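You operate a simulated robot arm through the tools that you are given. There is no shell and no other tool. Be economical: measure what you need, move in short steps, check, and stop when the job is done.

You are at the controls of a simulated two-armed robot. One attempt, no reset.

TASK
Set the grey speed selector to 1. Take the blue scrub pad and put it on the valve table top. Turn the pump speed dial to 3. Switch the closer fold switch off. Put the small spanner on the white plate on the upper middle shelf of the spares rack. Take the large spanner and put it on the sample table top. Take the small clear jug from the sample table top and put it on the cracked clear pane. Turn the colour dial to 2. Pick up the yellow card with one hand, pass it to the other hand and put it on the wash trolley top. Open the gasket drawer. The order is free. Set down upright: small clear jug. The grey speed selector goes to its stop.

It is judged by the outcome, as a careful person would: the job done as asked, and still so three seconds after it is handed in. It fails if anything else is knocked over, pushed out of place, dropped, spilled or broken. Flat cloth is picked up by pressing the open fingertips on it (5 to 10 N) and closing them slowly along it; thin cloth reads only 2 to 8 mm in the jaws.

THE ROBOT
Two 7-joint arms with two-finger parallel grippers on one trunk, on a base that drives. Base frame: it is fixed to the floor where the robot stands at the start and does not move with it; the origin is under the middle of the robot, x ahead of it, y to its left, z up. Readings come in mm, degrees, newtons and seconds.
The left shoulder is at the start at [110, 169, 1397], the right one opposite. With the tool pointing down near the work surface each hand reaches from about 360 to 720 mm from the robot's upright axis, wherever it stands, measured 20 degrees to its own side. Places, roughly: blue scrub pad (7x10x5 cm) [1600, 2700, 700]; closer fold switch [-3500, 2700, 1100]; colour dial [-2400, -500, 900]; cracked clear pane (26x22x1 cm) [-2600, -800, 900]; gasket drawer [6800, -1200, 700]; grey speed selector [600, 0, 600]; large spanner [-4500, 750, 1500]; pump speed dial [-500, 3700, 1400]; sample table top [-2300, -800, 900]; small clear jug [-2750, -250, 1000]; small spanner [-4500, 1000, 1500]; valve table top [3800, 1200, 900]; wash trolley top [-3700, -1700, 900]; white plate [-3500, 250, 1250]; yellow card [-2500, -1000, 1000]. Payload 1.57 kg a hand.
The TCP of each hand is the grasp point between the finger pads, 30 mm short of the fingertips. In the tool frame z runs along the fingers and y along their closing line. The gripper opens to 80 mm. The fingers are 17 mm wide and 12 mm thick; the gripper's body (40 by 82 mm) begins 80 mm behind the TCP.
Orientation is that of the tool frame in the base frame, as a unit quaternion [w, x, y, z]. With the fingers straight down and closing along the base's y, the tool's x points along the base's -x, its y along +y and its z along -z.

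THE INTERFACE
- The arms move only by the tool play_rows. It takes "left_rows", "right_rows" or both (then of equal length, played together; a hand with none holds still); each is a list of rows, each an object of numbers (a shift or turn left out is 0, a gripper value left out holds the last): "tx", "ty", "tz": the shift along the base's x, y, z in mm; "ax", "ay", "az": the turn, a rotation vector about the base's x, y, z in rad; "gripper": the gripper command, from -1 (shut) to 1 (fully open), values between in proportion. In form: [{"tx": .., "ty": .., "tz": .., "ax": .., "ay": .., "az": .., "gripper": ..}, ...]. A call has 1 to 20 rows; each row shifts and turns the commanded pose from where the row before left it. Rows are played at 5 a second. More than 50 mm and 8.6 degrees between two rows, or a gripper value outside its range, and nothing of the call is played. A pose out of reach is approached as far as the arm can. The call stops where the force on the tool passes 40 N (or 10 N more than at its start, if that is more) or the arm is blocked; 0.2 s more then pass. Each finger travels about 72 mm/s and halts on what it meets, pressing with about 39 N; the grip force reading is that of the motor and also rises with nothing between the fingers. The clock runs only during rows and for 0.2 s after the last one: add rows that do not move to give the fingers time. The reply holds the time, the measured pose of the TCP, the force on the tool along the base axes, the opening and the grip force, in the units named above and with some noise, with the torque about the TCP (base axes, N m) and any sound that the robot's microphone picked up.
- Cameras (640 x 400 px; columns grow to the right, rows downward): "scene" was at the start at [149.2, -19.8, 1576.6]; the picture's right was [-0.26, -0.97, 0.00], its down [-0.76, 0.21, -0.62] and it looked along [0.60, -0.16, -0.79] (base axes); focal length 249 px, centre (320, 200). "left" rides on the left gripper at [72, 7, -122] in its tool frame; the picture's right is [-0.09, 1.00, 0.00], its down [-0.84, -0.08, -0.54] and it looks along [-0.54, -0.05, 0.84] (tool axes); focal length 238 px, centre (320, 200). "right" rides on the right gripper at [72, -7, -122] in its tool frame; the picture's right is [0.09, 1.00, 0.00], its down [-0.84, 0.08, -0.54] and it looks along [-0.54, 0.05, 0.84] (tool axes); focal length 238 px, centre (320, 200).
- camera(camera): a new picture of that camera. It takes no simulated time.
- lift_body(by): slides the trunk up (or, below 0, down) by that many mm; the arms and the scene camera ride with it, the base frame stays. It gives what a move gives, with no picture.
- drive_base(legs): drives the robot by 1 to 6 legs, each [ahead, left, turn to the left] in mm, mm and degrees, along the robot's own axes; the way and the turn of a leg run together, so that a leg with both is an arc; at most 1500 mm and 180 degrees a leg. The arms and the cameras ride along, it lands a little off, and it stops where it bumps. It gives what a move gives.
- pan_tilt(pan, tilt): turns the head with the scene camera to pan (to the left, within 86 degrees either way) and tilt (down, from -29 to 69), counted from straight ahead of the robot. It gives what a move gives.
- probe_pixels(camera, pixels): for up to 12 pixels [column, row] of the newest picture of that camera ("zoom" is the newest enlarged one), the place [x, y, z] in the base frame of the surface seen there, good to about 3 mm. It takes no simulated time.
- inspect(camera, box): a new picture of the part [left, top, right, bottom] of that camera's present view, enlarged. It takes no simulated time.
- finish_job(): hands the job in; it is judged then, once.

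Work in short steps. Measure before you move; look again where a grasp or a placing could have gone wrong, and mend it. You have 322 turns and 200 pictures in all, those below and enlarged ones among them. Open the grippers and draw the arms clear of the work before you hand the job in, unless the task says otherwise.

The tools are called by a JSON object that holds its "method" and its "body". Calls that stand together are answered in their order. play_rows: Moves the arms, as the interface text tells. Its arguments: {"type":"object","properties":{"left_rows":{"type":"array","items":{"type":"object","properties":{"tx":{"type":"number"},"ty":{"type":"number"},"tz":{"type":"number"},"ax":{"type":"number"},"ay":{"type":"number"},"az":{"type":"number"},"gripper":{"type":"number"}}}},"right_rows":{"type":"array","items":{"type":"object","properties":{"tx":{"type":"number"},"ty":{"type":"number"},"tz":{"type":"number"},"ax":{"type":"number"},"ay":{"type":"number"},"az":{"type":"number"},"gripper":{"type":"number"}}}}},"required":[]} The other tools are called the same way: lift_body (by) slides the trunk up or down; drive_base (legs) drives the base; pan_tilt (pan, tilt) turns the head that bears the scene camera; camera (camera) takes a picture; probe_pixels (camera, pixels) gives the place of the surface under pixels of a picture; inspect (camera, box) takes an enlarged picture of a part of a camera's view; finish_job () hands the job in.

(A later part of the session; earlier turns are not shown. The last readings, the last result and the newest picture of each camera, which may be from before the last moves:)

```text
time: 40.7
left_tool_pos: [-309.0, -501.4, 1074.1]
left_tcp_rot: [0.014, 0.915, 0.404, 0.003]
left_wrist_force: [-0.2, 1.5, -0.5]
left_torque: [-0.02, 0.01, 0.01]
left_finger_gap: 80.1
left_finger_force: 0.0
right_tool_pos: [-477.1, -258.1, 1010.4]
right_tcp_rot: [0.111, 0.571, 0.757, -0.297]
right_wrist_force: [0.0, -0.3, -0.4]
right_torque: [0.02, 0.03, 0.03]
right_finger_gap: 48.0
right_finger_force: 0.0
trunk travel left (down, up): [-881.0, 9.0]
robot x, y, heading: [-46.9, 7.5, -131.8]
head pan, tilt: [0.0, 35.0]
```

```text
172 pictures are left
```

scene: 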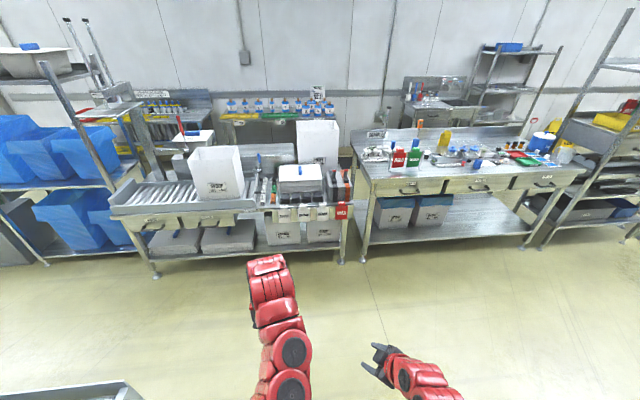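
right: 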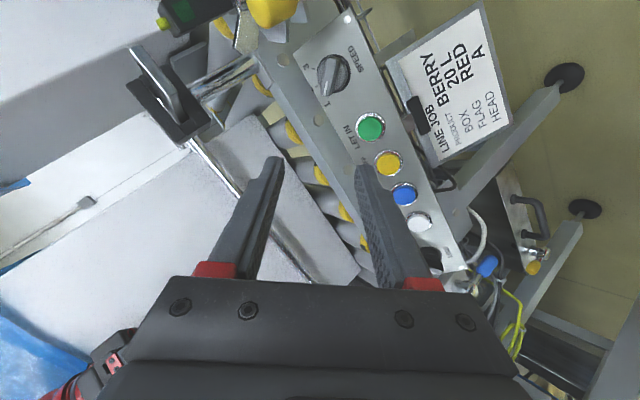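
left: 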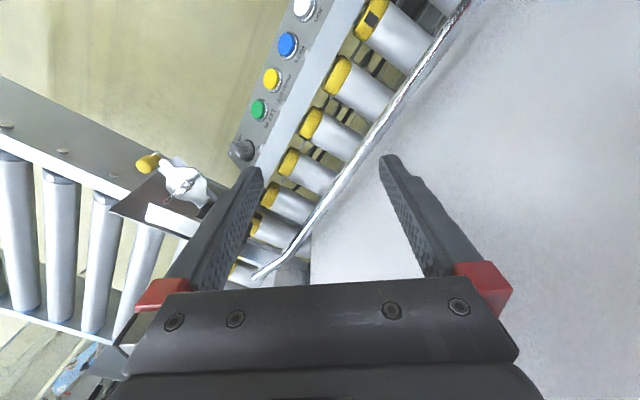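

I was blocked by something on my right side. I look there.

{"method": "pan_tilt", "body": {"pan": -86, "tilt": 55}}

{"method": "camera", "body": {"camera": "scene"}}

{"method": "pan_tilt", "body": {"pan": -60, "tilt": 60}}

{"method": "camera", "body": {"camera": "scene"}}

```text
time: 42.3
left_tool_pos: [-312.6, -502.6, 1073.0]
left_tcp_rot: [0.014, 0.915, 0.404, 0.003]
left_wrist_force: [-0.7, -0.6, 0.1]
left_torque: [-0.01, 0.0, -0.01]
left_finger_gap: 80.1
left_finger_force: 0.0
right_tool_pos: [-479.8, -260.2, 1010.4]
right_tcp_rot: [0.109, 0.571, 0.758, -0.296]
right_wrist_force: [-0.1, -0.2, 0.3]
right_torque: [0.01, 0.03, -0.03]
right_finger_gap: 48.3
right_finger_force: 0.1
trunk travel left (down, up): [-881.0, 9.0]
robot x, y, heading: [-53.2, 12.1, -132.2]
head pan, tilt: [-85.9, 55.0]
```

```text
171 pictures are left
```

scene: 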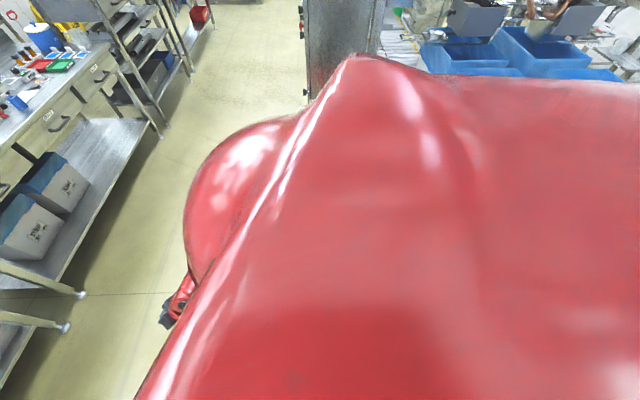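

```text
time: 43.2
left_tool_pos: [-313.2, -503.2, 1073.4]
left_tcp_rot: [0.014, 0.914, 0.404, 0.002]
left_wrist_force: [-0.2, 0.0, 1.0]
left_torque: [-0.02, 0.01, 0.03]
left_finger_gap: 80.1
left_finger_force: 0.0
right_tool_pos: [-480.0, -260.9, 1010.9]
right_tcp_rot: [0.11, 0.571, 0.758, -0.297]
right_wrist_force: [0.2, 0.0, -0.3]
right_torque: [0.01, -0.02, -0.02]
right_finger_gap: 47.8
right_finger_force: 0.1
trunk travel left (down, up): [-881.0, 9.0]
robot x, y, heading: [-49.3, 10.9, -132.1]
head pan, tilt: [-60.0, 60.0]
```

```text
170 pictures are left
```

scene: 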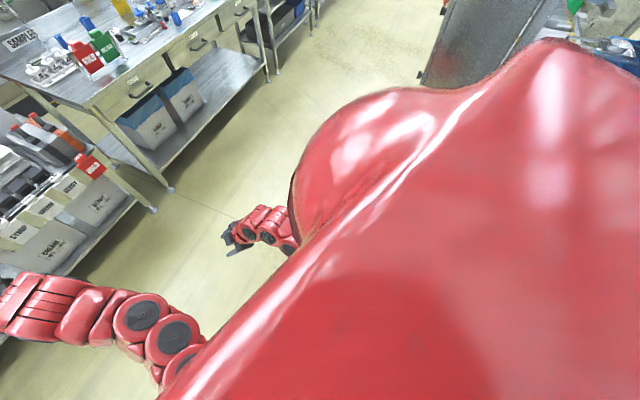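

The main conveyor must be catching my base, so I first drive straight ahead toward the bench 600 mm, then sideways.

{"method": "drive_base", "body": {"legs": [[600, 0, 0], [0, -800, 2], [0, -750, 0]]}}

{"method": "pan_tilt", "body": {"pan": 0, "tilt": 40}}

{"method": "camera", "body": {"camera": "scene"}}

```text
time: 44.8
left_tool_pos: [-318.9, -608.0, 1066.0]
left_tcp_rot: [0.015, 0.912, 0.41, 0.009]
left_wrist_force: [0.9, 0.9, 1.1]
left_torque: [0.01, -0.01, -0.03]
left_finger_gap: 80.1
left_finger_force: 0.2
right_tool_pos: [-490.3, -367.9, 1003.9]
right_tcp_rot: [0.113, 0.568, 0.761, -0.293]
right_wrist_force: [0.6, 0.0, 0.7]
right_torque: [0.03, 0.01, -0.01]
right_finger_gap: 48.1
right_finger_force: 0.1
trunk travel left (down, up): [-881.0, 9.0]
robot x, y, heading: [-52.3, -91.0, -131.4]
head pan, tilt: [-60.0, 60.0]
stopped in leg 1: the robot was blocked; the commanded pose is now the measured one
```

```text
time: 46.1
left_tool_pos: [-321.0, -606.5, 1066.3]
left_tcp_rot: [0.016, 0.912, 0.41, 0.01]
left_wrist_force: [0.6, -0.2, 0.0]
left_torque: [-0.02, -0.01, -0.02]
left_finger_gap: 79.8
left_finger_force: 0.0
right_tool_pos: [-493.0, -366.8, 1004.2]
right_tcp_rot: [0.113, 0.569, 0.76, -0.293]
right_wrist_force: [-0.6, -0.2, -0.4]
right_torque: [0.01, -0.03, 0.01]
right_finger_gap: 48.0
right_finger_force: 0.1
trunk travel left (down, up): [-881.0, 9.0]
robot x, y, heading: [-56.3, -87.2, -131.6]
head pan, tilt: [0.0, 40.0]
```

```text
169 pictures are left
```

scene: 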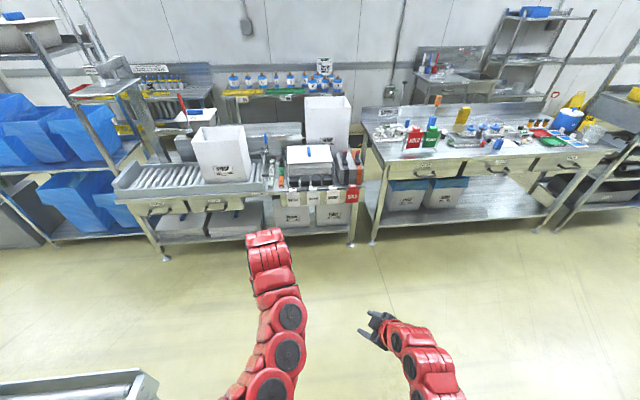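

I am still blocked to the west and slightly tilted. I look with the wrist cameras at the floor near my base.

{"method": "camera", "body": {"camera": "right"}}

{"method": "camera", "body": {"camera": "left"}}

{"method": "pan_tilt", "body": {"pan": -30, "tilt": 69}}

{"method": "camera", "body": {"camera": "scene"}}

```text
168 pictures are left
```

right: 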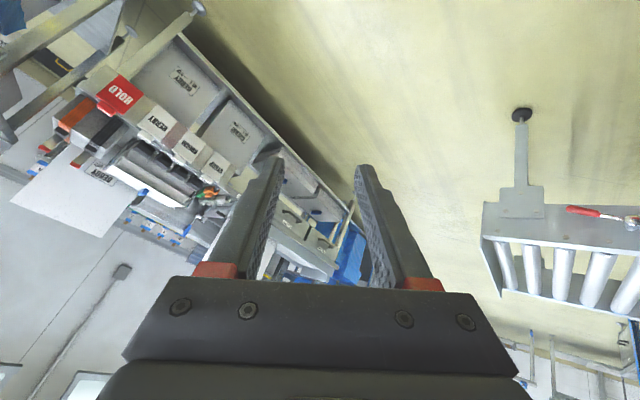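

```text
167 pictures are left
```

left: 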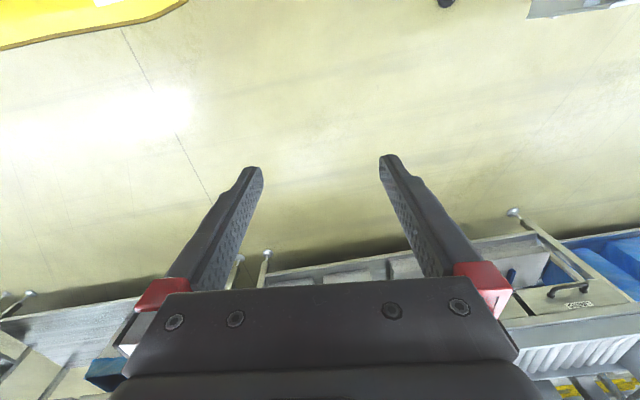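

```text
time: 47.0
left_tool_pos: [-320.0, -605.1, 1066.8]
left_tcp_rot: [0.015, 0.912, 0.41, 0.01]
left_wrist_force: [-0.8, -0.6, 0.9]
left_torque: [-0.01, 0.02, 0.02]
left_finger_gap: 79.9
left_finger_force: 0.0
right_tool_pos: [-491.5, -365.0, 1004.0]
right_tcp_rot: [0.113, 0.569, 0.76, -0.293]
right_wrist_force: [0.3, 0.3, 0.7]
right_torque: [0.02, 0.01, -0.02]
right_finger_gap: 48.1
right_finger_force: 0.0
trunk travel left (down, up): [-881.0, 9.0]
robot x, y, heading: [-51.2, -90.0, -131.8]
head pan, tilt: [-30.0, 68.8]
```

```text
166 pictures are left
```

scene: 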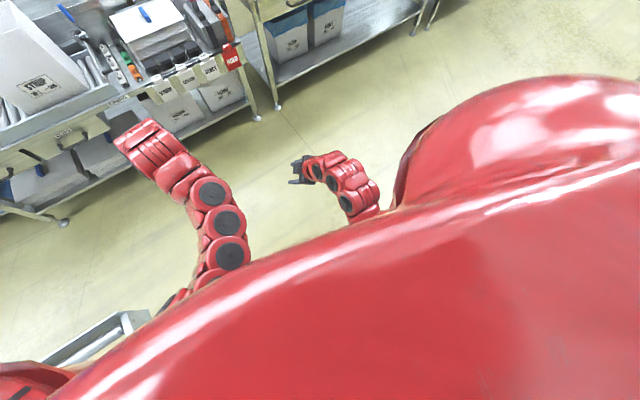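

The left wrist picture shows a yellow thing at (80,20) near my base. I probe it.

{"method": "probe_pixels", "body": {"camera": "left", "pixels": [[20, 20], [80, 20], [170, 5], [80, 40], [446, 3], [580, 5], [20, 45]]}}

{"method": "probe_pixels", "body": {"camera": "right", "pixels": [[522, 115], [500, 285], [585, 212], [632, 218], [620, 345], [520, 340]]}}

```text
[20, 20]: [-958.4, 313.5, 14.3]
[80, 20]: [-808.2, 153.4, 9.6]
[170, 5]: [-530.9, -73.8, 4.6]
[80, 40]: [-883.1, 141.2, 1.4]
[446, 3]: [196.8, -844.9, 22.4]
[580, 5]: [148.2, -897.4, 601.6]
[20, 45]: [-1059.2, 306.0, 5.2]
```

```text
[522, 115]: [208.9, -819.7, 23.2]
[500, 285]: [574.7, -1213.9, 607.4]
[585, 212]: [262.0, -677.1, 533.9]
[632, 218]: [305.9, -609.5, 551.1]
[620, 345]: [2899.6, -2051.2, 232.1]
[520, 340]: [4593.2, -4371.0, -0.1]
```

There is something yellow and low on the floor to the west. I go back to where I was and turn to face west so the head camera sees it.

{"method": "drive_base", "body": {"legs": [[-110, -10, 0], [0, 0, -50]]}}

{"method": "pan_tilt", "body": {"pan": 0, "tilt": 55}}

{"method": "camera", "body": {"camera": "scene"}}

```text
time: 50.5
left_tool_pos: [-560.7, -117.3, 1066.6]
left_tcp_rot: [0.019, 1.0, -0.025, 0.003]
left_wrist_force: [0.1, 0.7, -0.5]
left_torque: [0.01, 0.01, 0.02]
left_finger_gap: 80.1
left_finger_force: 0.1
right_tool_pos: [-479.4, 168.2, 1004.8]
right_tcp_rot: [-0.024, 0.842, 0.439, -0.314]
right_wrist_force: [0.7, -0.2, 0.2]
right_torque: [0.0, 0.03, 0.02]
right_finger_gap: 48.1
right_finger_force: 0.1
trunk travel left (down, up): [-881.0, 9.0]
robot x, y, heading: [11.4, -3.5, 177.3]
head pan, tilt: [-30.0, 68.8]
```

```text
time: 51.5
left_tool_pos: [-560.9, -118.0, 1066.7]
left_tcp_rot: [0.018, 1.0, -0.026, 0.003]
left_wrist_force: [-0.9, 0.3, 0.4]
left_torque: [0.0, 0.0, 0.0]
left_finger_gap: 80.0
left_finger_force: 0.1
right_tool_pos: [-479.9, 168.2, 1004.0]
right_tcp_rot: [-0.024, 0.842, 0.439, -0.314]
right_wrist_force: [0.4, 0.2, 0.8]
right_torque: [-0.01, -0.04, 0.0]
right_finger_gap: 48.2
right_finger_force: 0.0
trunk travel left (down, up): [-881.0, 9.0]
robot x, y, heading: [11.9, -0.1, 177.3]
head pan, tilt: [0.0, 55.0]
```

```text
165 pictures are left
```

scene: 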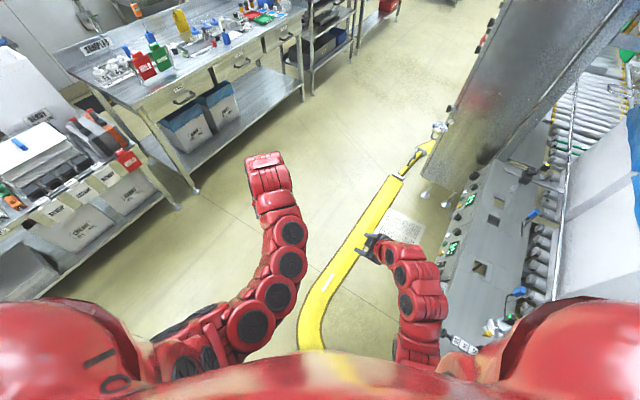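

A yellow strip (cable ramp?) runs on the floor from (420,155) to (310,350) and under me. I probe its heights.

{"method": "probe_pixels", "body": {"camera": "scene", "pixels": [[385, 195], [350, 255], [325, 290], [310, 330], [300, 300], [360, 210], [300, 345], [335, 300], [425, 150], [440, 130], [400, 230], [460, 345]]}}

{"method": "inspect", "body": {"camera": "scene", "box": [280, 110, 480, 360]}}

```text
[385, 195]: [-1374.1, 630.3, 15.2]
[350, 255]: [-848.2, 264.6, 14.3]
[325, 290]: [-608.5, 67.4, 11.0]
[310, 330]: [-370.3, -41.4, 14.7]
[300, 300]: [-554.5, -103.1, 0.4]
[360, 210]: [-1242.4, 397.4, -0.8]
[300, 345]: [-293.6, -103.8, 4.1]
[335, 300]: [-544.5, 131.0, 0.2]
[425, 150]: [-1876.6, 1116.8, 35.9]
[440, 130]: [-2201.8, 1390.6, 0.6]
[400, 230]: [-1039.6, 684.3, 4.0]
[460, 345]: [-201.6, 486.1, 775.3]
```

```text
1.60 times, centred on (380, 235) of scene
```

zoom: 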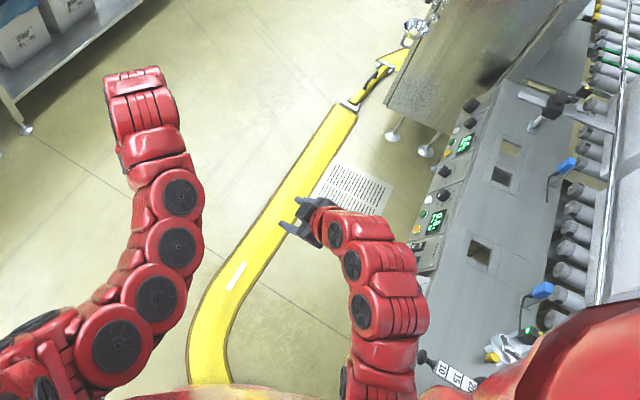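

The ramp's end seems to be just west of where I started, blocking my base. I'll go around its end: a bit east, then south, then turn and check tilt.

{"method": "drive_base", "body": {"legs": [[-60, 0, 0], [50, 250, 0], [130, 250, 0]]}}

{"method": "camera", "body": {"camera": "scene"}}

```text
time: 55.4
left_tool_pos: [-700.8, -603.8, 1068.1]
left_tcp_rot: [0.018, 1.0, -0.025, 0.001]
left_wrist_force: [0.4, 0.5, -0.3]
left_torque: [0.0, 0.0, -0.02]
left_finger_gap: 80.0
left_finger_force: 0.1
right_tool_pos: [-622.1, -319.0, 1004.1]
right_tcp_rot: [-0.025, 0.842, 0.439, -0.314]
right_wrist_force: [-0.5, 0.5, -0.7]
right_torque: [0.0, 0.0, -0.02]
right_finger_gap: 48.0
right_finger_force: 0.1
trunk travel left (down, up): [-881.0, 9.0]
robot x, y, heading: [-133.7, -486.9, 177.3]
head pan, tilt: [0.0, 55.0]
```

```text
163 pictures are left
```

scene: 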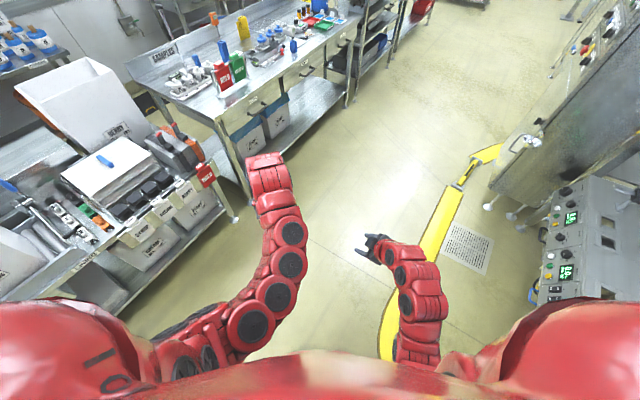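

Moved freely. Now I turn to face the table, go ahead, then slide right along it.

{"method": "drive_base", "body": {"legs": [[0, 0, 53], [450, 0, 0], [0, -900, 0], [30, -890, 0]]}}

{"method": "pan_tilt", "body": {"pan": 0, "tilt": 40}}

{"method": "camera", "body": {"camera": "scene"}}

```text
time: 68.9
left_tool_pos: [-2033.4, -182.1, 1067.1]
left_tcp_rot: [0.016, 0.916, 0.402, 0.01]
left_wrist_force: [-1.1, 0.9, 1.2]
left_torque: [-0.02, 0.02, 0.0]
left_finger_gap: 80.0
left_finger_force: 0.1
right_tool_pos: [-2202.0, 61.6, 1004.0]
right_tcp_rot: [0.111, 0.574, 0.756, -0.294]
right_wrist_force: [-0.5, -0.2, 0.8]
right_torque: [0.01, 0.0, 0.0]
right_finger_gap: 48.1
right_finger_force: 0.0
trunk travel left (down, up): [-881.0, 9.0]
robot x, y, heading: [-1761.0, 328.9, -132.3]
head pan, tilt: [0.0, 55.0]
```

```text
time: 69.7
left_tool_pos: [-2033.7, -182.6, 1067.0]
left_tcp_rot: [0.015, 0.915, 0.402, 0.01]
left_wrist_force: [-0.1, -0.7, -0.3]
left_torque: [0.0, 0.0, -0.02]
left_finger_gap: 79.9
left_finger_force: 0.0
right_tool_pos: [-2203.2, 61.4, 1003.2]
right_tcp_rot: [0.112, 0.575, 0.756, -0.294]
right_wrist_force: [-0.1, -0.6, 0.0]
right_torque: [-0.02, 0.02, -0.01]
right_finger_gap: 47.8
right_finger_force: 0.1
trunk travel left (down, up): [-881.0, 9.0]
robot x, y, heading: [-1762.7, 331.5, -132.5]
head pan, tilt: [0.0, 40.0]
```

```text
162 pictures are left
```

scene: 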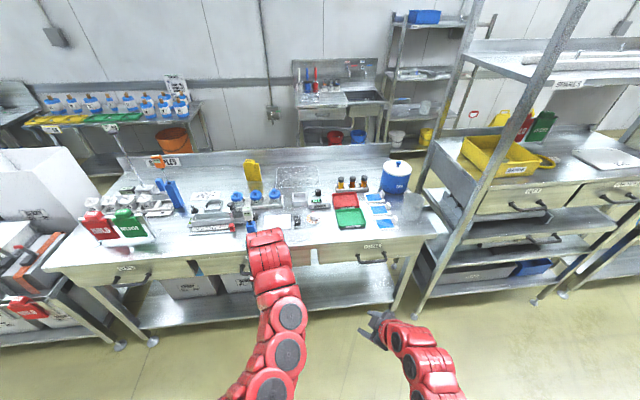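

Now I see the sample table well and the "SPARES" rack at right. I enlarge both and probe key places.

{"method": "inspect", "body": {"camera": "scene", "box": [160, 140, 450, 270]}}

{"method": "probe_pixels", "body": {"camera": "scene", "pixels": [[254, 175], [254, 188], [275, 180], [318, 180], [280, 190], [318, 192], [412, 205], [412, 195], [320, 196], [296, 218], [430, 232], [250, 192]]}}

{"method": "inspect", "body": {"camera": "scene", "box": [430, 20, 640, 290]}}

```text
2.21 times, centred on (305, 205) of scene
```

zoom: 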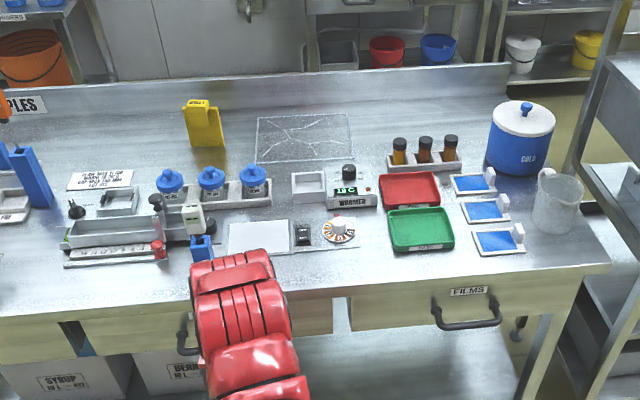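

```text
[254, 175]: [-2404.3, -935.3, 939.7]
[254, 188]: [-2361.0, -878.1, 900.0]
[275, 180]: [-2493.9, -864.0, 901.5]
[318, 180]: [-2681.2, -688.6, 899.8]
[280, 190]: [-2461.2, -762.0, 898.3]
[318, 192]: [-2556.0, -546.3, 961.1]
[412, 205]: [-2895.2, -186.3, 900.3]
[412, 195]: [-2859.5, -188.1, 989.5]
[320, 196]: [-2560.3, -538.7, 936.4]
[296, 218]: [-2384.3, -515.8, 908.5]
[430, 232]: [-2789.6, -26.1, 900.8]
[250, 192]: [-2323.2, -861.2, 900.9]
```

```text
1.48 times, centred on (535, 155) of scene
```

zoom: 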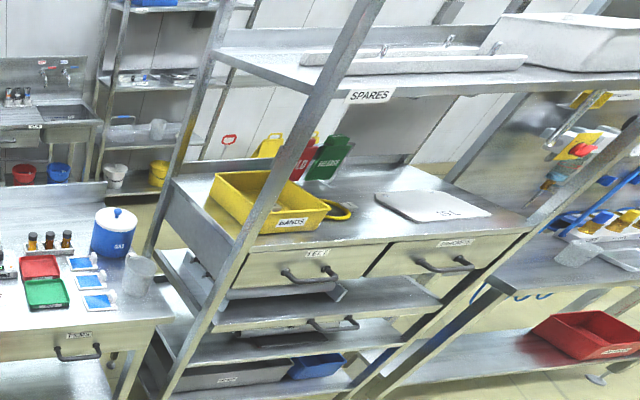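

I first straighten the right hand to point down and raise it so that it can travel over the table.

{"method": "play_rows", "body": {"right_rows": [{"tx": -9.3, "ty": -1, "tz": 8, "ax": 0.052, "ay": -0.0528, "az": -0.108}, {"tx": -9.3, "ty": -1, "tz": 8, "ax": 0.052, "ay": -0.0528, "az": -0.108}, {"tx": -9.3, "ty": -1, "tz": 8, "ax": 0.052, "ay": -0.0528, "az": -0.108}, {"tx": -9.3, "ty": -1, "tz": 8, "ax": 0.052, "ay": -0.0528, "az": -0.108}, {"tx": -9.3, "ty": -1, "tz": 8, "ax": 0.052, "ay": -0.0528, "az": -0.108}, {"tx": -9.3, "ty": -1, "tz": 8, "ax": 0.052, "ay": -0.0528, "az": -0.108}, {"tx": -9.3, "ty": -1, "tz": 8, "ax": 0.052, "ay": -0.0528, "az": -0.108}, {"tx": -9.3, "ty": -1, "tz": 8, "ax": 0.052, "ay": -0.0528, "az": -0.108}, {"tx": -9.3, "ty": -1, "tz": 8, "ax": 0.052, "ay": -0.0528, "az": -0.108, "gripper": 1}, {}]}}

{"method": "probe_pixels", "body": {"camera": "scene", "pixels": [[314, 216], [398, 300], [60, 265], [440, 235], [300, 290], [412, 192], [407, 200], [418, 200]]}}

```text
time: 71.9
left_tool_pos: [-2033.4, -182.6, 1067.1]
left_tcp_rot: [0.015, 0.916, 0.402, 0.009]
left_wrist_force: [0.1, 0.0, -0.3]
left_torque: [0.0, -0.01, 0.01]
left_finger_gap: 79.8
left_finger_force: 0.0
right_tool_pos: [-2286.2, 52.7, 1071.1]
right_tcp_rot: [0.002, 0.914, 0.405, -0.001]
right_wrist_force: [-0.1, 0.6, 0.0]
right_torque: [0.0, 0.02, 0.01]
right_finger_gap: 80.1
right_finger_force: 0.1
right hand out of reach, approached as far as the arm can: row 9
trunk travel left (down, up): [-881.0, 9.0]
robot x, y, heading: [-1761.5, 334.5, -132.5]
head pan, tilt: [0.0, 40.0]
```

```text
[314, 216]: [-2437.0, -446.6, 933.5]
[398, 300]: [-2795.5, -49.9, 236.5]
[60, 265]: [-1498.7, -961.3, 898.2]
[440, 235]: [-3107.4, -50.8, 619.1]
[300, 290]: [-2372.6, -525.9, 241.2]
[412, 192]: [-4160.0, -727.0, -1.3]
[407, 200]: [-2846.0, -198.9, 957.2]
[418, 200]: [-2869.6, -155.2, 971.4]
```

Refined table geometry: front edge runs heading 144°, so facing it is -126°. I turn and drive to about 350 mm from the edge, between jug and pane.

{"method": "drive_base", "body": {"legs": [[0, 0, 6.5], [300, -328, 0], [243, 0, 0]]}}

{"method": "pan_tilt", "body": {"pan": -10, "tilt": 50}}

{"method": "camera", "body": {"camera": "scene"}}

{"method": "camera", "body": {"camera": "right"}}

```text
time: 76.6
left_tool_pos: [-2567.3, -458.1, 1068.1]
left_tcp_rot: [0.016, 0.89, 0.456, 0.011]
left_wrist_force: [-0.1, -0.1, -0.3]
left_torque: [0.0, -0.01, 0.0]
left_finger_gap: 80.1
left_finger_force: 0.0
right_tool_pos: [-2845.7, -255.4, 1069.9]
right_tcp_rot: [0.003, 0.889, 0.458, -0.001]
right_wrist_force: [-0.2, 0.9, -0.1]
right_torque: [0.0, -0.03, 0.01]
right_finger_gap: 80.0
right_finger_force: 0.0
trunk travel left (down, up): [-881.0, 9.0]
robot x, y, heading: [-2358.1, 83.1, -125.5]
head pan, tilt: [0.0, 40.0]
```

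```text
time: 77.3
left_tool_pos: [-2567.5, -459.8, 1065.9]
left_tcp_rot: [0.015, 0.89, 0.455, 0.011]
left_wrist_force: [0.9, -0.7, -0.3]
left_torque: [0.0, 0.0, 0.01]
left_finger_gap: 80.0
left_finger_force: 0.0
right_tool_pos: [-2846.8, -257.1, 1070.0]
right_tcp_rot: [0.002, 0.889, 0.458, 0.0]
right_wrist_force: [-0.1, -1.0, -0.6]
right_torque: [0.04, -0.02, 0.0]
right_finger_gap: 80.0
right_finger_force: 0.1
trunk travel left (down, up): [-881.0, 9.0]
robot x, y, heading: [-2356.4, 83.7, -125.6]
head pan, tilt: [-10.0, 50.0]
```

```text
159 pictures are left
```

scene: 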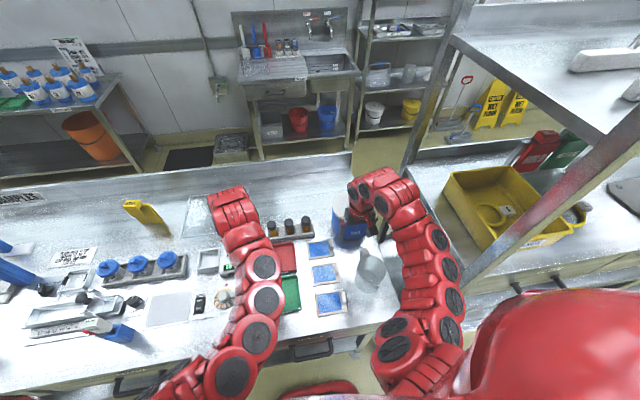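

```text
158 pictures are left
```

right: 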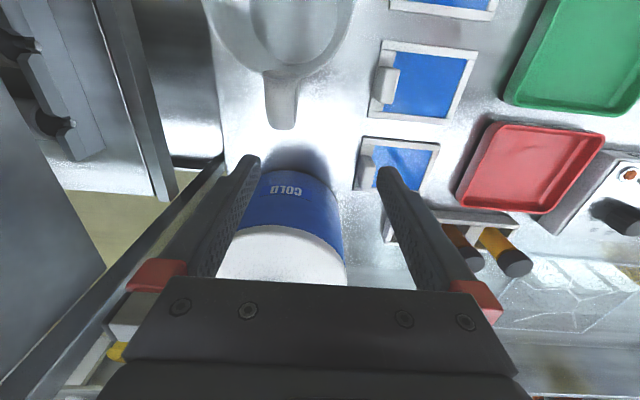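

The right hand hovers over the COLD jar with the jug on its near side, handle pointing to the jar. I probe jug, jar and pane.

{"method": "probe_pixels", "body": {"camera": "right", "pixels": [[281, 115], [281, 85], [250, 30], [310, 30], [285, 60], [225, 30], [350, 10], [290, 250], [285, 190], [250, 5], [320, 5]]}}

{"method": "probe_pixels", "body": {"camera": "scene", "pixels": [[370, 262], [358, 275], [384, 275], [370, 290], [362, 250], [195, 200], [205, 235], [145, 205], [352, 235], [223, 300], [223, 290], [352, 222]]}}

{"method": "inspect", "body": {"camera": "scene", "box": [300, 170, 420, 310]}}

```text
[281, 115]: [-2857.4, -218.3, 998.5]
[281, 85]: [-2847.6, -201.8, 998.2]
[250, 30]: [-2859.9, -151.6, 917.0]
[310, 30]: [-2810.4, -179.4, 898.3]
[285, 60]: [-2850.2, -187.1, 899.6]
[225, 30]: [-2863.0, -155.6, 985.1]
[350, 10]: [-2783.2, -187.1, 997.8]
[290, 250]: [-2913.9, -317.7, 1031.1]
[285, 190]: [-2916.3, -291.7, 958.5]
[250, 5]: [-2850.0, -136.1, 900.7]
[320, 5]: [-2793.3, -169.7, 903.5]
```

```text
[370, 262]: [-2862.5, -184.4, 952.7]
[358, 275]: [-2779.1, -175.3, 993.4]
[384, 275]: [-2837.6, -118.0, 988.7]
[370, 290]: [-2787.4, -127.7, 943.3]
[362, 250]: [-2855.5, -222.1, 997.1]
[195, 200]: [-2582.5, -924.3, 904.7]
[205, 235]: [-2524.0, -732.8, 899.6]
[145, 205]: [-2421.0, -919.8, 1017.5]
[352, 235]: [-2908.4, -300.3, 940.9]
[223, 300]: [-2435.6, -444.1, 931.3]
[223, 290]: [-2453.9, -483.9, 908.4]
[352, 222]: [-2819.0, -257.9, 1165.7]
```

```text
2.86 times, centred on (360, 240) of scene
```

zoom: 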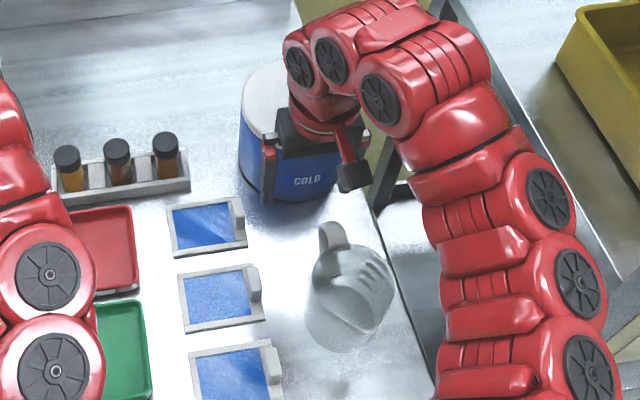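

The jug's rim is about 86 mm wide at z≈990, too wide to span; I'll grip its left wall with one finger inside. I lift the right hand off the jar and move it above that wall.

{"method": "play_rows", "body": {"right_rows": [{"tz": 30}, {"tz": 15, "tx": 5, "ty": 10}, {"tx": 28, "ty": 33}, {"tx": 28, "ty": 32, "gripper": 0}, {}, {}]}}

{"method": "camera", "body": {"camera": "right"}}

{"method": "camera", "body": {"camera": "scene"}}

```text
time: 78.7
left_tool_pos: [-2569.0, -459.9, 1066.7]
left_tcp_rot: [0.015, 0.89, 0.456, 0.011]
left_wrist_force: [0.6, 0.6, 0.5]
left_torque: [0.01, -0.03, 0.0]
left_finger_gap: 80.1
left_finger_force: 0.1
right_tool_pos: [-2791.9, -189.1, 1071.0]
right_tcp_rot: [0.004, 0.89, 0.457, -0.001]
right_wrist_force: [1.0, 0.1, -0.9]
right_torque: [-0.01, -0.01, 0.01]
right_finger_gap: 40.2
right_finger_force: 0.1
right hand out of reach, approached as far as the arm can: row 1, 2
trunk travel left (down, up): [-881.0, 9.0]
robot x, y, heading: [-2362.2, 79.6, -125.8]
head pan, tilt: [-10.0, 50.0]
```

```text
156 pictures are left
```

right: 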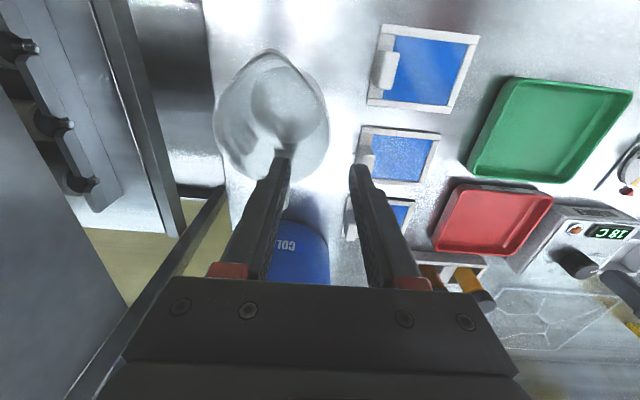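

```text
155 pictures are left
```

scene: 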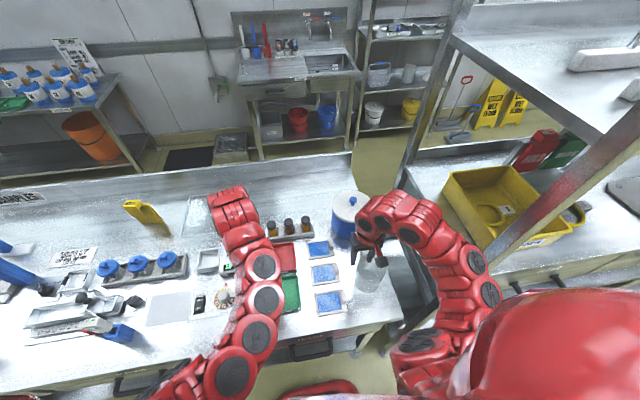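

I probe the jug's rim more carefully from here.

{"method": "inspect", "body": {"camera": "right", "box": [200, 40, 340, 190]}}

{"method": "probe_pixels", "body": {"camera": "right", "pixels": [[322, 105], [325, 120], [316, 85], [219, 110], [235, 75], [272, 53], [320, 140], [285, 160], [230, 150], [324, 112]]}}

```text
2.67 times, centred on (270, 115) of right
```

zoom: 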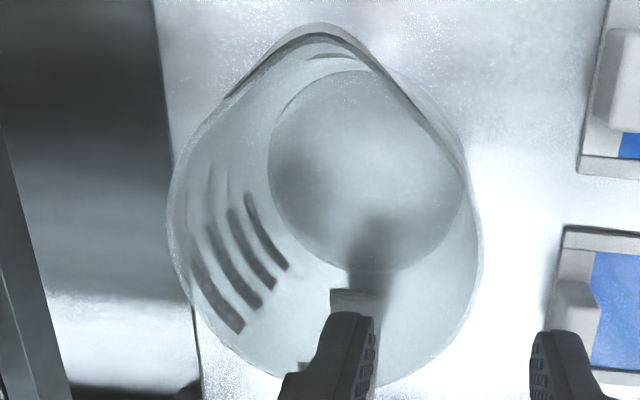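

```text
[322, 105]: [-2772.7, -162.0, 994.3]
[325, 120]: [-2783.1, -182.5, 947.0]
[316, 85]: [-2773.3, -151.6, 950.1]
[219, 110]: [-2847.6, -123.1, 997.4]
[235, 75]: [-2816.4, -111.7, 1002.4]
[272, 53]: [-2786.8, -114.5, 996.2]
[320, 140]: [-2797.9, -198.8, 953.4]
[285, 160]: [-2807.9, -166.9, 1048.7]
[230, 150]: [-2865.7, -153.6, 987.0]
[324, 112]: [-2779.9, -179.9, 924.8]
```

The wall lies ~6 mm left and I want ~10 mm nearer to me. I adjust and descend to just above the rim.

{"method": "play_rows", "body": {"right_rows": [{"tx": 10.8, "ty": 4.6}, {"tz": -19}, {"tz": -19}, {}]}}

{"method": "inspect", "body": {"camera": "right", "box": [180, 60, 420, 240]}}

```text
time: 79.7
left_tool_pos: [-2568.4, -458.7, 1066.7]
left_tcp_rot: [0.015, 0.89, 0.456, 0.011]
left_wrist_force: [-0.5, 0.9, 0.1]
left_torque: [0.04, -0.01, -0.02]
left_finger_gap: 80.0
left_finger_force: 0.0
right_tool_pos: [-2782.4, -185.9, 1031.8]
right_tcp_rot: [0.002, 0.889, 0.457, 0.0]
right_wrist_force: [0.9, 0.6, 0.8]
right_torque: [0.03, 0.0, 0.0]
right_finger_gap: 39.9
right_finger_force: 0.0
trunk travel left (down, up): [-881.0, 9.0]
robot x, y, heading: [-2358.4, 83.1, -125.5]
head pan, tilt: [-10.0, 50.0]
```

```text
2.22 times, centred on (300, 150) of right
```

zoom: 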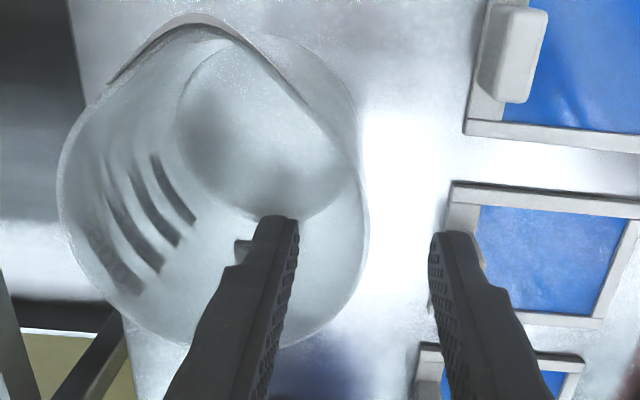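

The rim edge (366,225) is centred between the tips. I descend 46 mm and close.

{"method": "play_rows", "body": {"right_rows": [{"tz": -23}, {"tz": -23}, {"gripper": -0.5}, {"gripper": -1}, {}, {}]}}

{"method": "inspect", "body": {"camera": "right", "box": [180, 60, 420, 240]}}

```text
time: 81.1
left_tool_pos: [-2568.4, -458.9, 1067.0]
left_tcp_rot: [0.015, 0.89, 0.456, 0.011]
left_wrist_force: [-0.5, 0.6, -0.1]
left_torque: [0.03, 0.02, 0.02]
left_finger_gap: 80.1
left_finger_force: 0.0
right_tool_pos: [-2781.8, -185.7, 987.6]
right_tcp_rot: [0.002, 0.889, 0.457, -0.001]
right_wrist_force: [-3.7, 0.8, 10.7]
right_torque: [0.65, 1.06, 0.1]
right_finger_gap: 5.0
right_finger_force: 25.4
trunk travel left (down, up): [-881.0, 9.0]
robot x, y, heading: [-2355.0, 80.4, -125.8]
head pan, tilt: [-10.0, 50.0]
```

```text
2.22 times, centred on (300, 150) of right
```

zoom: 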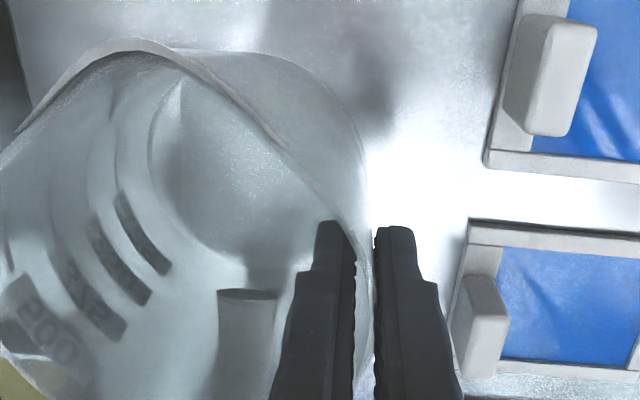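

Holding the wall (5 mm). I lift 60 mm and check.

{"method": "play_rows", "body": {"right_rows": [{"tz": 20}, {"tz": 20}, {"tz": 20}, {}]}}

{"method": "camera", "body": {"camera": "scene"}}

```text
time: 82.1
left_tool_pos: [-2569.2, -458.6, 1065.3]
left_tcp_rot: [0.015, 0.89, 0.456, 0.011]
left_wrist_force: [0.3, 0.5, -0.2]
left_torque: [-0.04, 0.01, 0.0]
left_finger_gap: 79.9
left_finger_force: 0.0
right_tool_pos: [-2782.0, -186.3, 1046.0]
right_tcp_rot: [0.002, 0.889, 0.458, 0.0]
right_wrist_force: [-0.5, 1.0, -1.5]
right_torque: [0.0, -0.05, 0.02]
right_finger_gap: 4.8
right_finger_force: 25.3
trunk travel left (down, up): [-881.0, 9.0]
robot x, y, heading: [-2359.8, 81.1, -125.7]
head pan, tilt: [-10.0, 50.0]
```

```text
151 pictures are left
```

scene: 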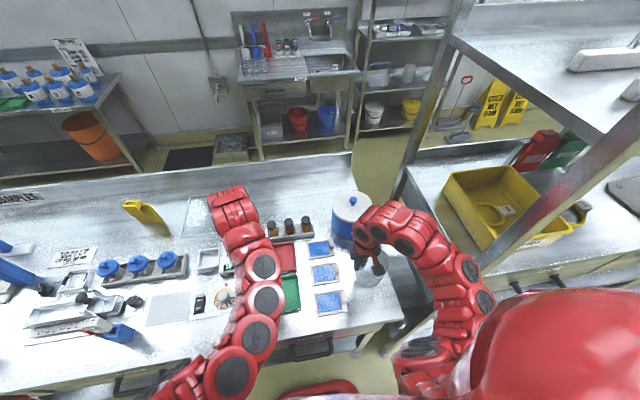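

Jug is held upright. Before driving left I check heights of the items on the left of the table that my left hand would pass over.

{"method": "probe_pixels", "body": {"camera": "scene", "pixels": [[20, 275], [40, 288], [110, 268], [140, 258], [172, 255], [120, 332], [80, 330], [145, 212], [130, 210], [8, 245], [105, 320], [165, 230]]}}

{"method": "pan_tilt", "body": {"pan": 25, "tilt": 45}}

{"method": "camera", "body": {"camera": "scene"}}

```text
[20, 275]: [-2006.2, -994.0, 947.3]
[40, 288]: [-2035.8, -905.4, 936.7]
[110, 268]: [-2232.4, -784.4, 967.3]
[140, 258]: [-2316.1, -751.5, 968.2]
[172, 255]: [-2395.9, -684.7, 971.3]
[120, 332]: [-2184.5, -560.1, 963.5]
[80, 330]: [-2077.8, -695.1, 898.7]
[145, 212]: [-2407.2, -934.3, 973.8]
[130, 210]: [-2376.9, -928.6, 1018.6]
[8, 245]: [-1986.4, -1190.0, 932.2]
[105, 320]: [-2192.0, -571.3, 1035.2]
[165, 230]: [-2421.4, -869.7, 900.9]
```

```text
time: 83.1
left_tool_pos: [-2568.6, -459.6, 1067.0]
left_tcp_rot: [0.016, 0.89, 0.455, 0.01]
left_wrist_force: [0.1, 1.0, -0.1]
left_torque: [-0.01, -0.04, -0.01]
left_finger_gap: 80.3
left_finger_force: 0.0
right_tool_pos: [-2781.3, -186.2, 1044.9]
right_tcp_rot: [0.002, 0.889, 0.458, 0.0]
right_wrist_force: [0.0, 0.2, -0.6]
right_torque: [0.0, -0.02, 0.0]
right_finger_gap: 4.7
right_finger_force: 25.0
trunk travel left (down, up): [-881.0, 9.0]
robot x, y, heading: [-2355.9, 81.9, -125.7]
head pan, tilt: [25.0, 45.0]
```

```text
150 pictures are left
```

scene: 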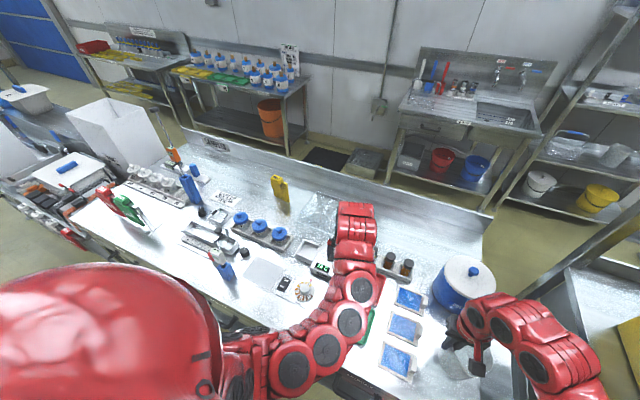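

I raise the jug a bit and slide the base 560 mm to the left along the table.

{"method": "play_rows", "body": {"right_rows": [{"tz": 12}, {"tz": 12}, {}]}}

{"method": "drive_base", "body": {"legs": [[0, 560, 0]]}}

{"method": "pan_tilt", "body": {"pan": -10, "tilt": 50}}

{"method": "camera", "body": {"camera": "scene"}}

{"method": "camera", "body": {"camera": "right"}}

```text
time: 83.9
left_tool_pos: [-2569.1, -459.8, 1066.8]
left_tcp_rot: [0.014, 0.89, 0.455, 0.01]
left_wrist_force: [0.0, 0.0, 0.3]
left_torque: [0.01, -0.01, -0.02]
left_finger_gap: 80.0
left_finger_force: 0.1
right_tool_pos: [-2781.7, -184.3, 1068.4]
right_tcp_rot: [0.002, 0.889, 0.457, 0.0]
right_wrist_force: [-0.5, 0.0, -0.4]
right_torque: [-0.02, -0.04, 0.0]
right_finger_gap: 4.6
right_finger_force: 25.3
trunk travel left (down, up): [-881.0, 9.0]
robot x, y, heading: [-2356.0, 82.3, -125.6]
head pan, tilt: [25.0, 45.0]
```

```text
time: 87.2
left_tool_pos: [-2117.8, -785.3, 1066.9]
left_tcp_rot: [0.015, 0.892, 0.452, 0.01]
left_wrist_force: [-0.5, 0.1, 0.6]
left_torque: [-0.02, -0.03, -0.01]
left_finger_gap: 80.0
left_finger_force: 0.1
right_tool_pos: [-2328.9, -510.1, 1068.8]
right_tcp_rot: [0.002, 0.891, 0.454, 0.0]
right_wrist_force: [0.3, 0.6, -0.4]
right_torque: [-0.04, -0.03, 0.01]
right_finger_gap: 4.6
right_finger_force: 24.9
trunk travel left (down, up): [-881.0, 9.0]
robot x, y, heading: [-1900.1, -248.1, -126.0]
head pan, tilt: [25.0, 45.0]
```

```text
time: 88.2
left_tool_pos: [-2117.9, -788.0, 1066.2]
left_tcp_rot: [0.015, 0.892, 0.452, 0.01]
left_wrist_force: [-0.4, -0.1, 0.2]
left_torque: [0.04, -0.04, 0.01]
left_finger_gap: 80.0
left_finger_force: 0.1
right_tool_pos: [-2328.3, -511.6, 1068.4]
right_tcp_rot: [0.001, 0.891, 0.454, 0.0]
right_wrist_force: [0.8, -0.9, -0.7]
right_torque: [0.0, -0.02, -0.03]
right_finger_gap: 4.6
right_finger_force: 25.0
trunk travel left (down, up): [-881.0, 9.0]
robot x, y, heading: [-1905.2, -247.4, -126.1]
head pan, tilt: [-10.0, 50.0]
```

```text
149 pictures are left
```

scene: 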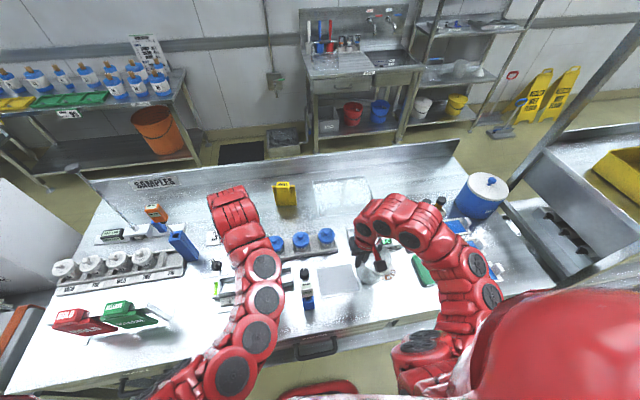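

```text
148 pictures are left
```

right: 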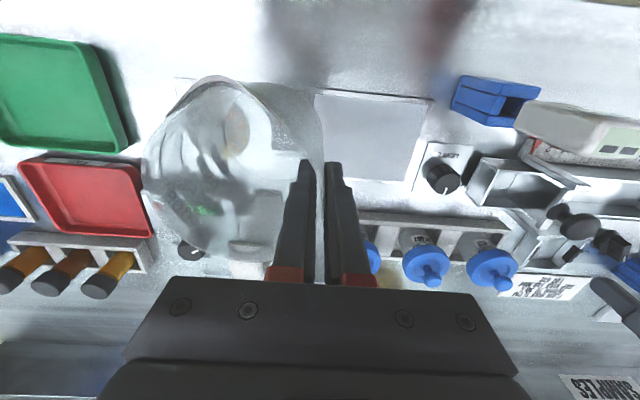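

The pane is at about (342,195) in the scene. I enlarge and probe it.

{"method": "inspect", "body": {"camera": "scene", "box": [260, 160, 440, 290]}}

{"method": "probe_pixels", "body": {"camera": "scene", "pixels": [[316, 186], [366, 181], [373, 208], [318, 212], [340, 200], [345, 190], [327, 238], [302, 240], [385, 263], [383, 225]]}}

```text
3.08 times, centred on (350, 225) of scene
```

zoom: 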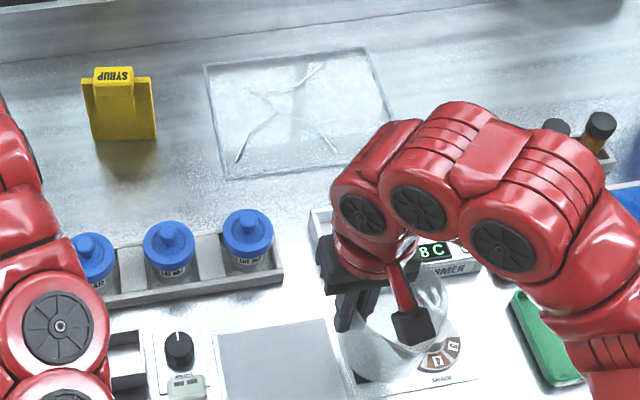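

```text
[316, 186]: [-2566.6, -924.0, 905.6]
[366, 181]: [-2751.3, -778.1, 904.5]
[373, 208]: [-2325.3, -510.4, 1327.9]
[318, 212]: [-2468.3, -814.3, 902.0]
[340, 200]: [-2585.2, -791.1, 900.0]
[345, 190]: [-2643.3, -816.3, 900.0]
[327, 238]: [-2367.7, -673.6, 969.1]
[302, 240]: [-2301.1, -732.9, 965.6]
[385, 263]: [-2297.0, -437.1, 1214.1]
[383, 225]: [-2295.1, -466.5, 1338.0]
```

I probe the red shape at (320,390) to learn how near my base is to the table.

{"method": "probe_pixels", "body": {"camera": "scene", "pixels": [[320, 388], [300, 392], [345, 385], [318, 345], [330, 370]]}}

{"method": "pan_tilt", "body": {"pan": 0, "tilt": 69}}

{"method": "camera", "body": {"camera": "scene"}}

```text
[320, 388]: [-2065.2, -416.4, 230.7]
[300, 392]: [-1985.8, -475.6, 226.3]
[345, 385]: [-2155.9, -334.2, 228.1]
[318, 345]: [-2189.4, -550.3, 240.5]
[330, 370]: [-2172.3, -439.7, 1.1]
```

```text
time: 89.0
left_tool_pos: [-2118.4, -786.3, 1066.7]
left_tcp_rot: [0.015, 0.892, 0.451, 0.011]
left_wrist_force: [0.0, -0.4, 0.4]
left_torque: [0.01, 0.02, -0.01]
left_finger_gap: 80.0
left_finger_force: 0.0
right_tool_pos: [-2328.3, -512.2, 1068.6]
right_tcp_rot: [0.002, 0.891, 0.454, 0.001]
right_wrist_force: [-0.4, -0.6, 0.0]
right_torque: [-0.03, -0.02, -0.01]
right_finger_gap: 4.7
right_finger_force: 25.1
trunk travel left (down, up): [-881.0, 9.0]
robot x, y, heading: [-1904.2, -250.2, -126.3]
head pan, tilt: [0.0, 68.8]
```

```text
146 pictures are left
```

scene: 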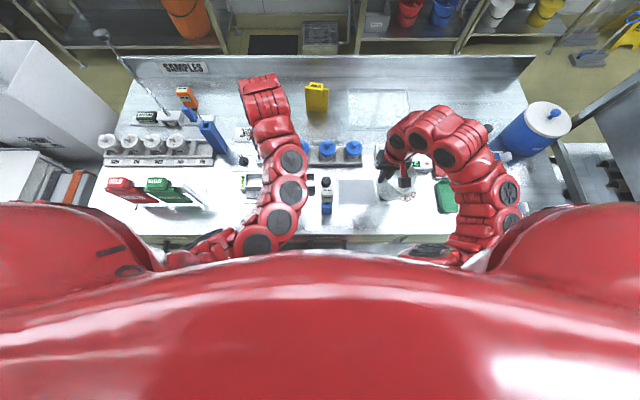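

My base extends ~230 mm ahead, so I can go ~65 mm closer. Then I extend the right arm forward over the pane.

{"method": "drive_base", "body": {"legs": [[65, 0, 0]]}}

{"method": "pan_tilt", "body": {"pan": -15, "tilt": 45}}

```text
time: 90.0
left_tool_pos: [-2153.8, -836.6, 1067.8]
left_tcp_rot: [0.016, 0.892, 0.452, 0.009]
left_wrist_force: [0.1, -0.2, -0.2]
left_torque: [0.0, -0.02, -0.02]
left_finger_gap: 80.2
left_finger_force: 0.0
right_tool_pos: [-2364.3, -560.1, 1070.7]
right_tcp_rot: [0.003, 0.891, 0.454, -0.002]
right_wrist_force: [0.1, -0.3, -2.0]
right_torque: [-0.05, 0.0, -0.03]
right_finger_gap: 4.7
right_finger_force: 24.9
trunk travel left (down, up): [-881.0, 9.0]
robot x, y, heading: [-1936.9, -296.4, -126.0]
head pan, tilt: [0.0, 68.8]
```

```text
time: 90.8
left_tool_pos: [-2155.5, -838.7, 1065.3]
left_tcp_rot: [0.016, 0.892, 0.451, 0.01]
left_wrist_force: [1.0, 0.2, -1.0]
left_torque: [-0.03, 0.03, 0.01]
left_finger_gap: 79.9
left_finger_force: 0.1
right_tool_pos: [-2366.3, -562.8, 1069.9]
right_tcp_rot: [0.002, 0.891, 0.454, 0.0]
right_wrist_force: [0.9, -0.1, 0.7]
right_torque: [-0.05, -0.06, 0.0]
right_finger_gap: 4.9
right_finger_force: 25.2
trunk travel left (down, up): [-881.0, 9.0]
robot x, y, heading: [-1940.0, -299.6, -126.2]
head pan, tilt: [-15.0, 45.0]
```

I extend the right arm toward the pane at constant height.

{"method": "play_rows", "body": {"right_rows": [{"tx": -26.4, "ty": -32.9}, {"tx": -26.4, "ty": -32.9}, {"tx": -26.4, "ty": -32.9}, {"tx": -26.4, "ty": -32.9}, {"tx": -26.4, "ty": -32.9}, {"tx": -26.4, "ty": -32.9}, {"tx": -26.4, "ty": -32.9}, {}]}}

{"method": "camera", "body": {"camera": "scene"}}

{"method": "camera", "body": {"camera": "right"}}

```text
time: 92.7
left_tool_pos: [-2155.2, -838.7, 1066.9]
left_tcp_rot: [0.015, 0.892, 0.451, 0.011]
left_wrist_force: [-0.3, 0.3, 0.6]
left_torque: [-0.02, -0.03, 0.01]
left_finger_gap: 80.1
left_finger_force: 0.1
right_tool_pos: [-2521.3, -762.7, 1073.1]
right_tcp_rot: [0.001, 0.891, 0.454, 0.0]
right_wrist_force: [-0.9, 0.3, -1.0]
right_torque: [-0.02, -0.05, 0.04]
right_finger_gap: 4.3
right_finger_force: 24.8
right hand out of reach, approached as far as the arm can: row 7
trunk travel left (down, up): [-881.0, 9.0]
robot x, y, heading: [-1939.1, -298.6, -125.8]
head pan, tilt: [-15.0, 45.0]
```

```text
145 pictures are left
```

scene: 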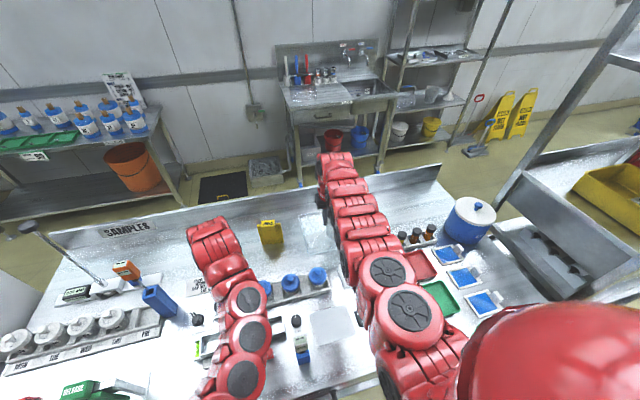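

```text
144 pictures are left
```

right: 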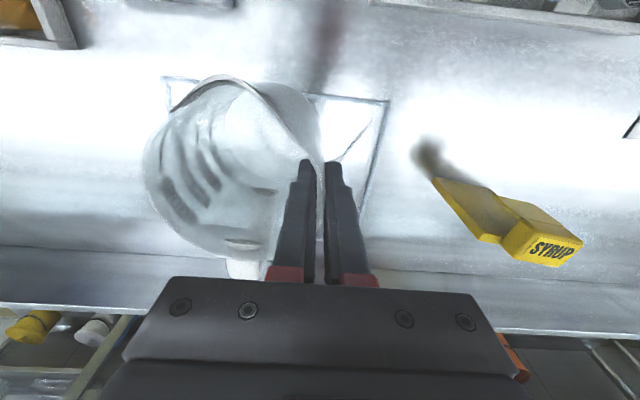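

The pane's near corners appear at (388,100) and (165,80). I probe them.

{"method": "probe_pixels", "body": {"camera": "right", "pixels": [[387, 101], [167, 79], [366, 190], [345, 100], [360, 120], [270, 60], [400, 120], [430, 150]]}}

```text
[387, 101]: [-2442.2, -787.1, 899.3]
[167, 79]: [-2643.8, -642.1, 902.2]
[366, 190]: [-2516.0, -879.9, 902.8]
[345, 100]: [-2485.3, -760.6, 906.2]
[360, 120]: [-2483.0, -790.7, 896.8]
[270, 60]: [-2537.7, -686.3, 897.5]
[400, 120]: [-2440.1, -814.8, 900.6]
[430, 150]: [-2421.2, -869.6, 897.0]
```

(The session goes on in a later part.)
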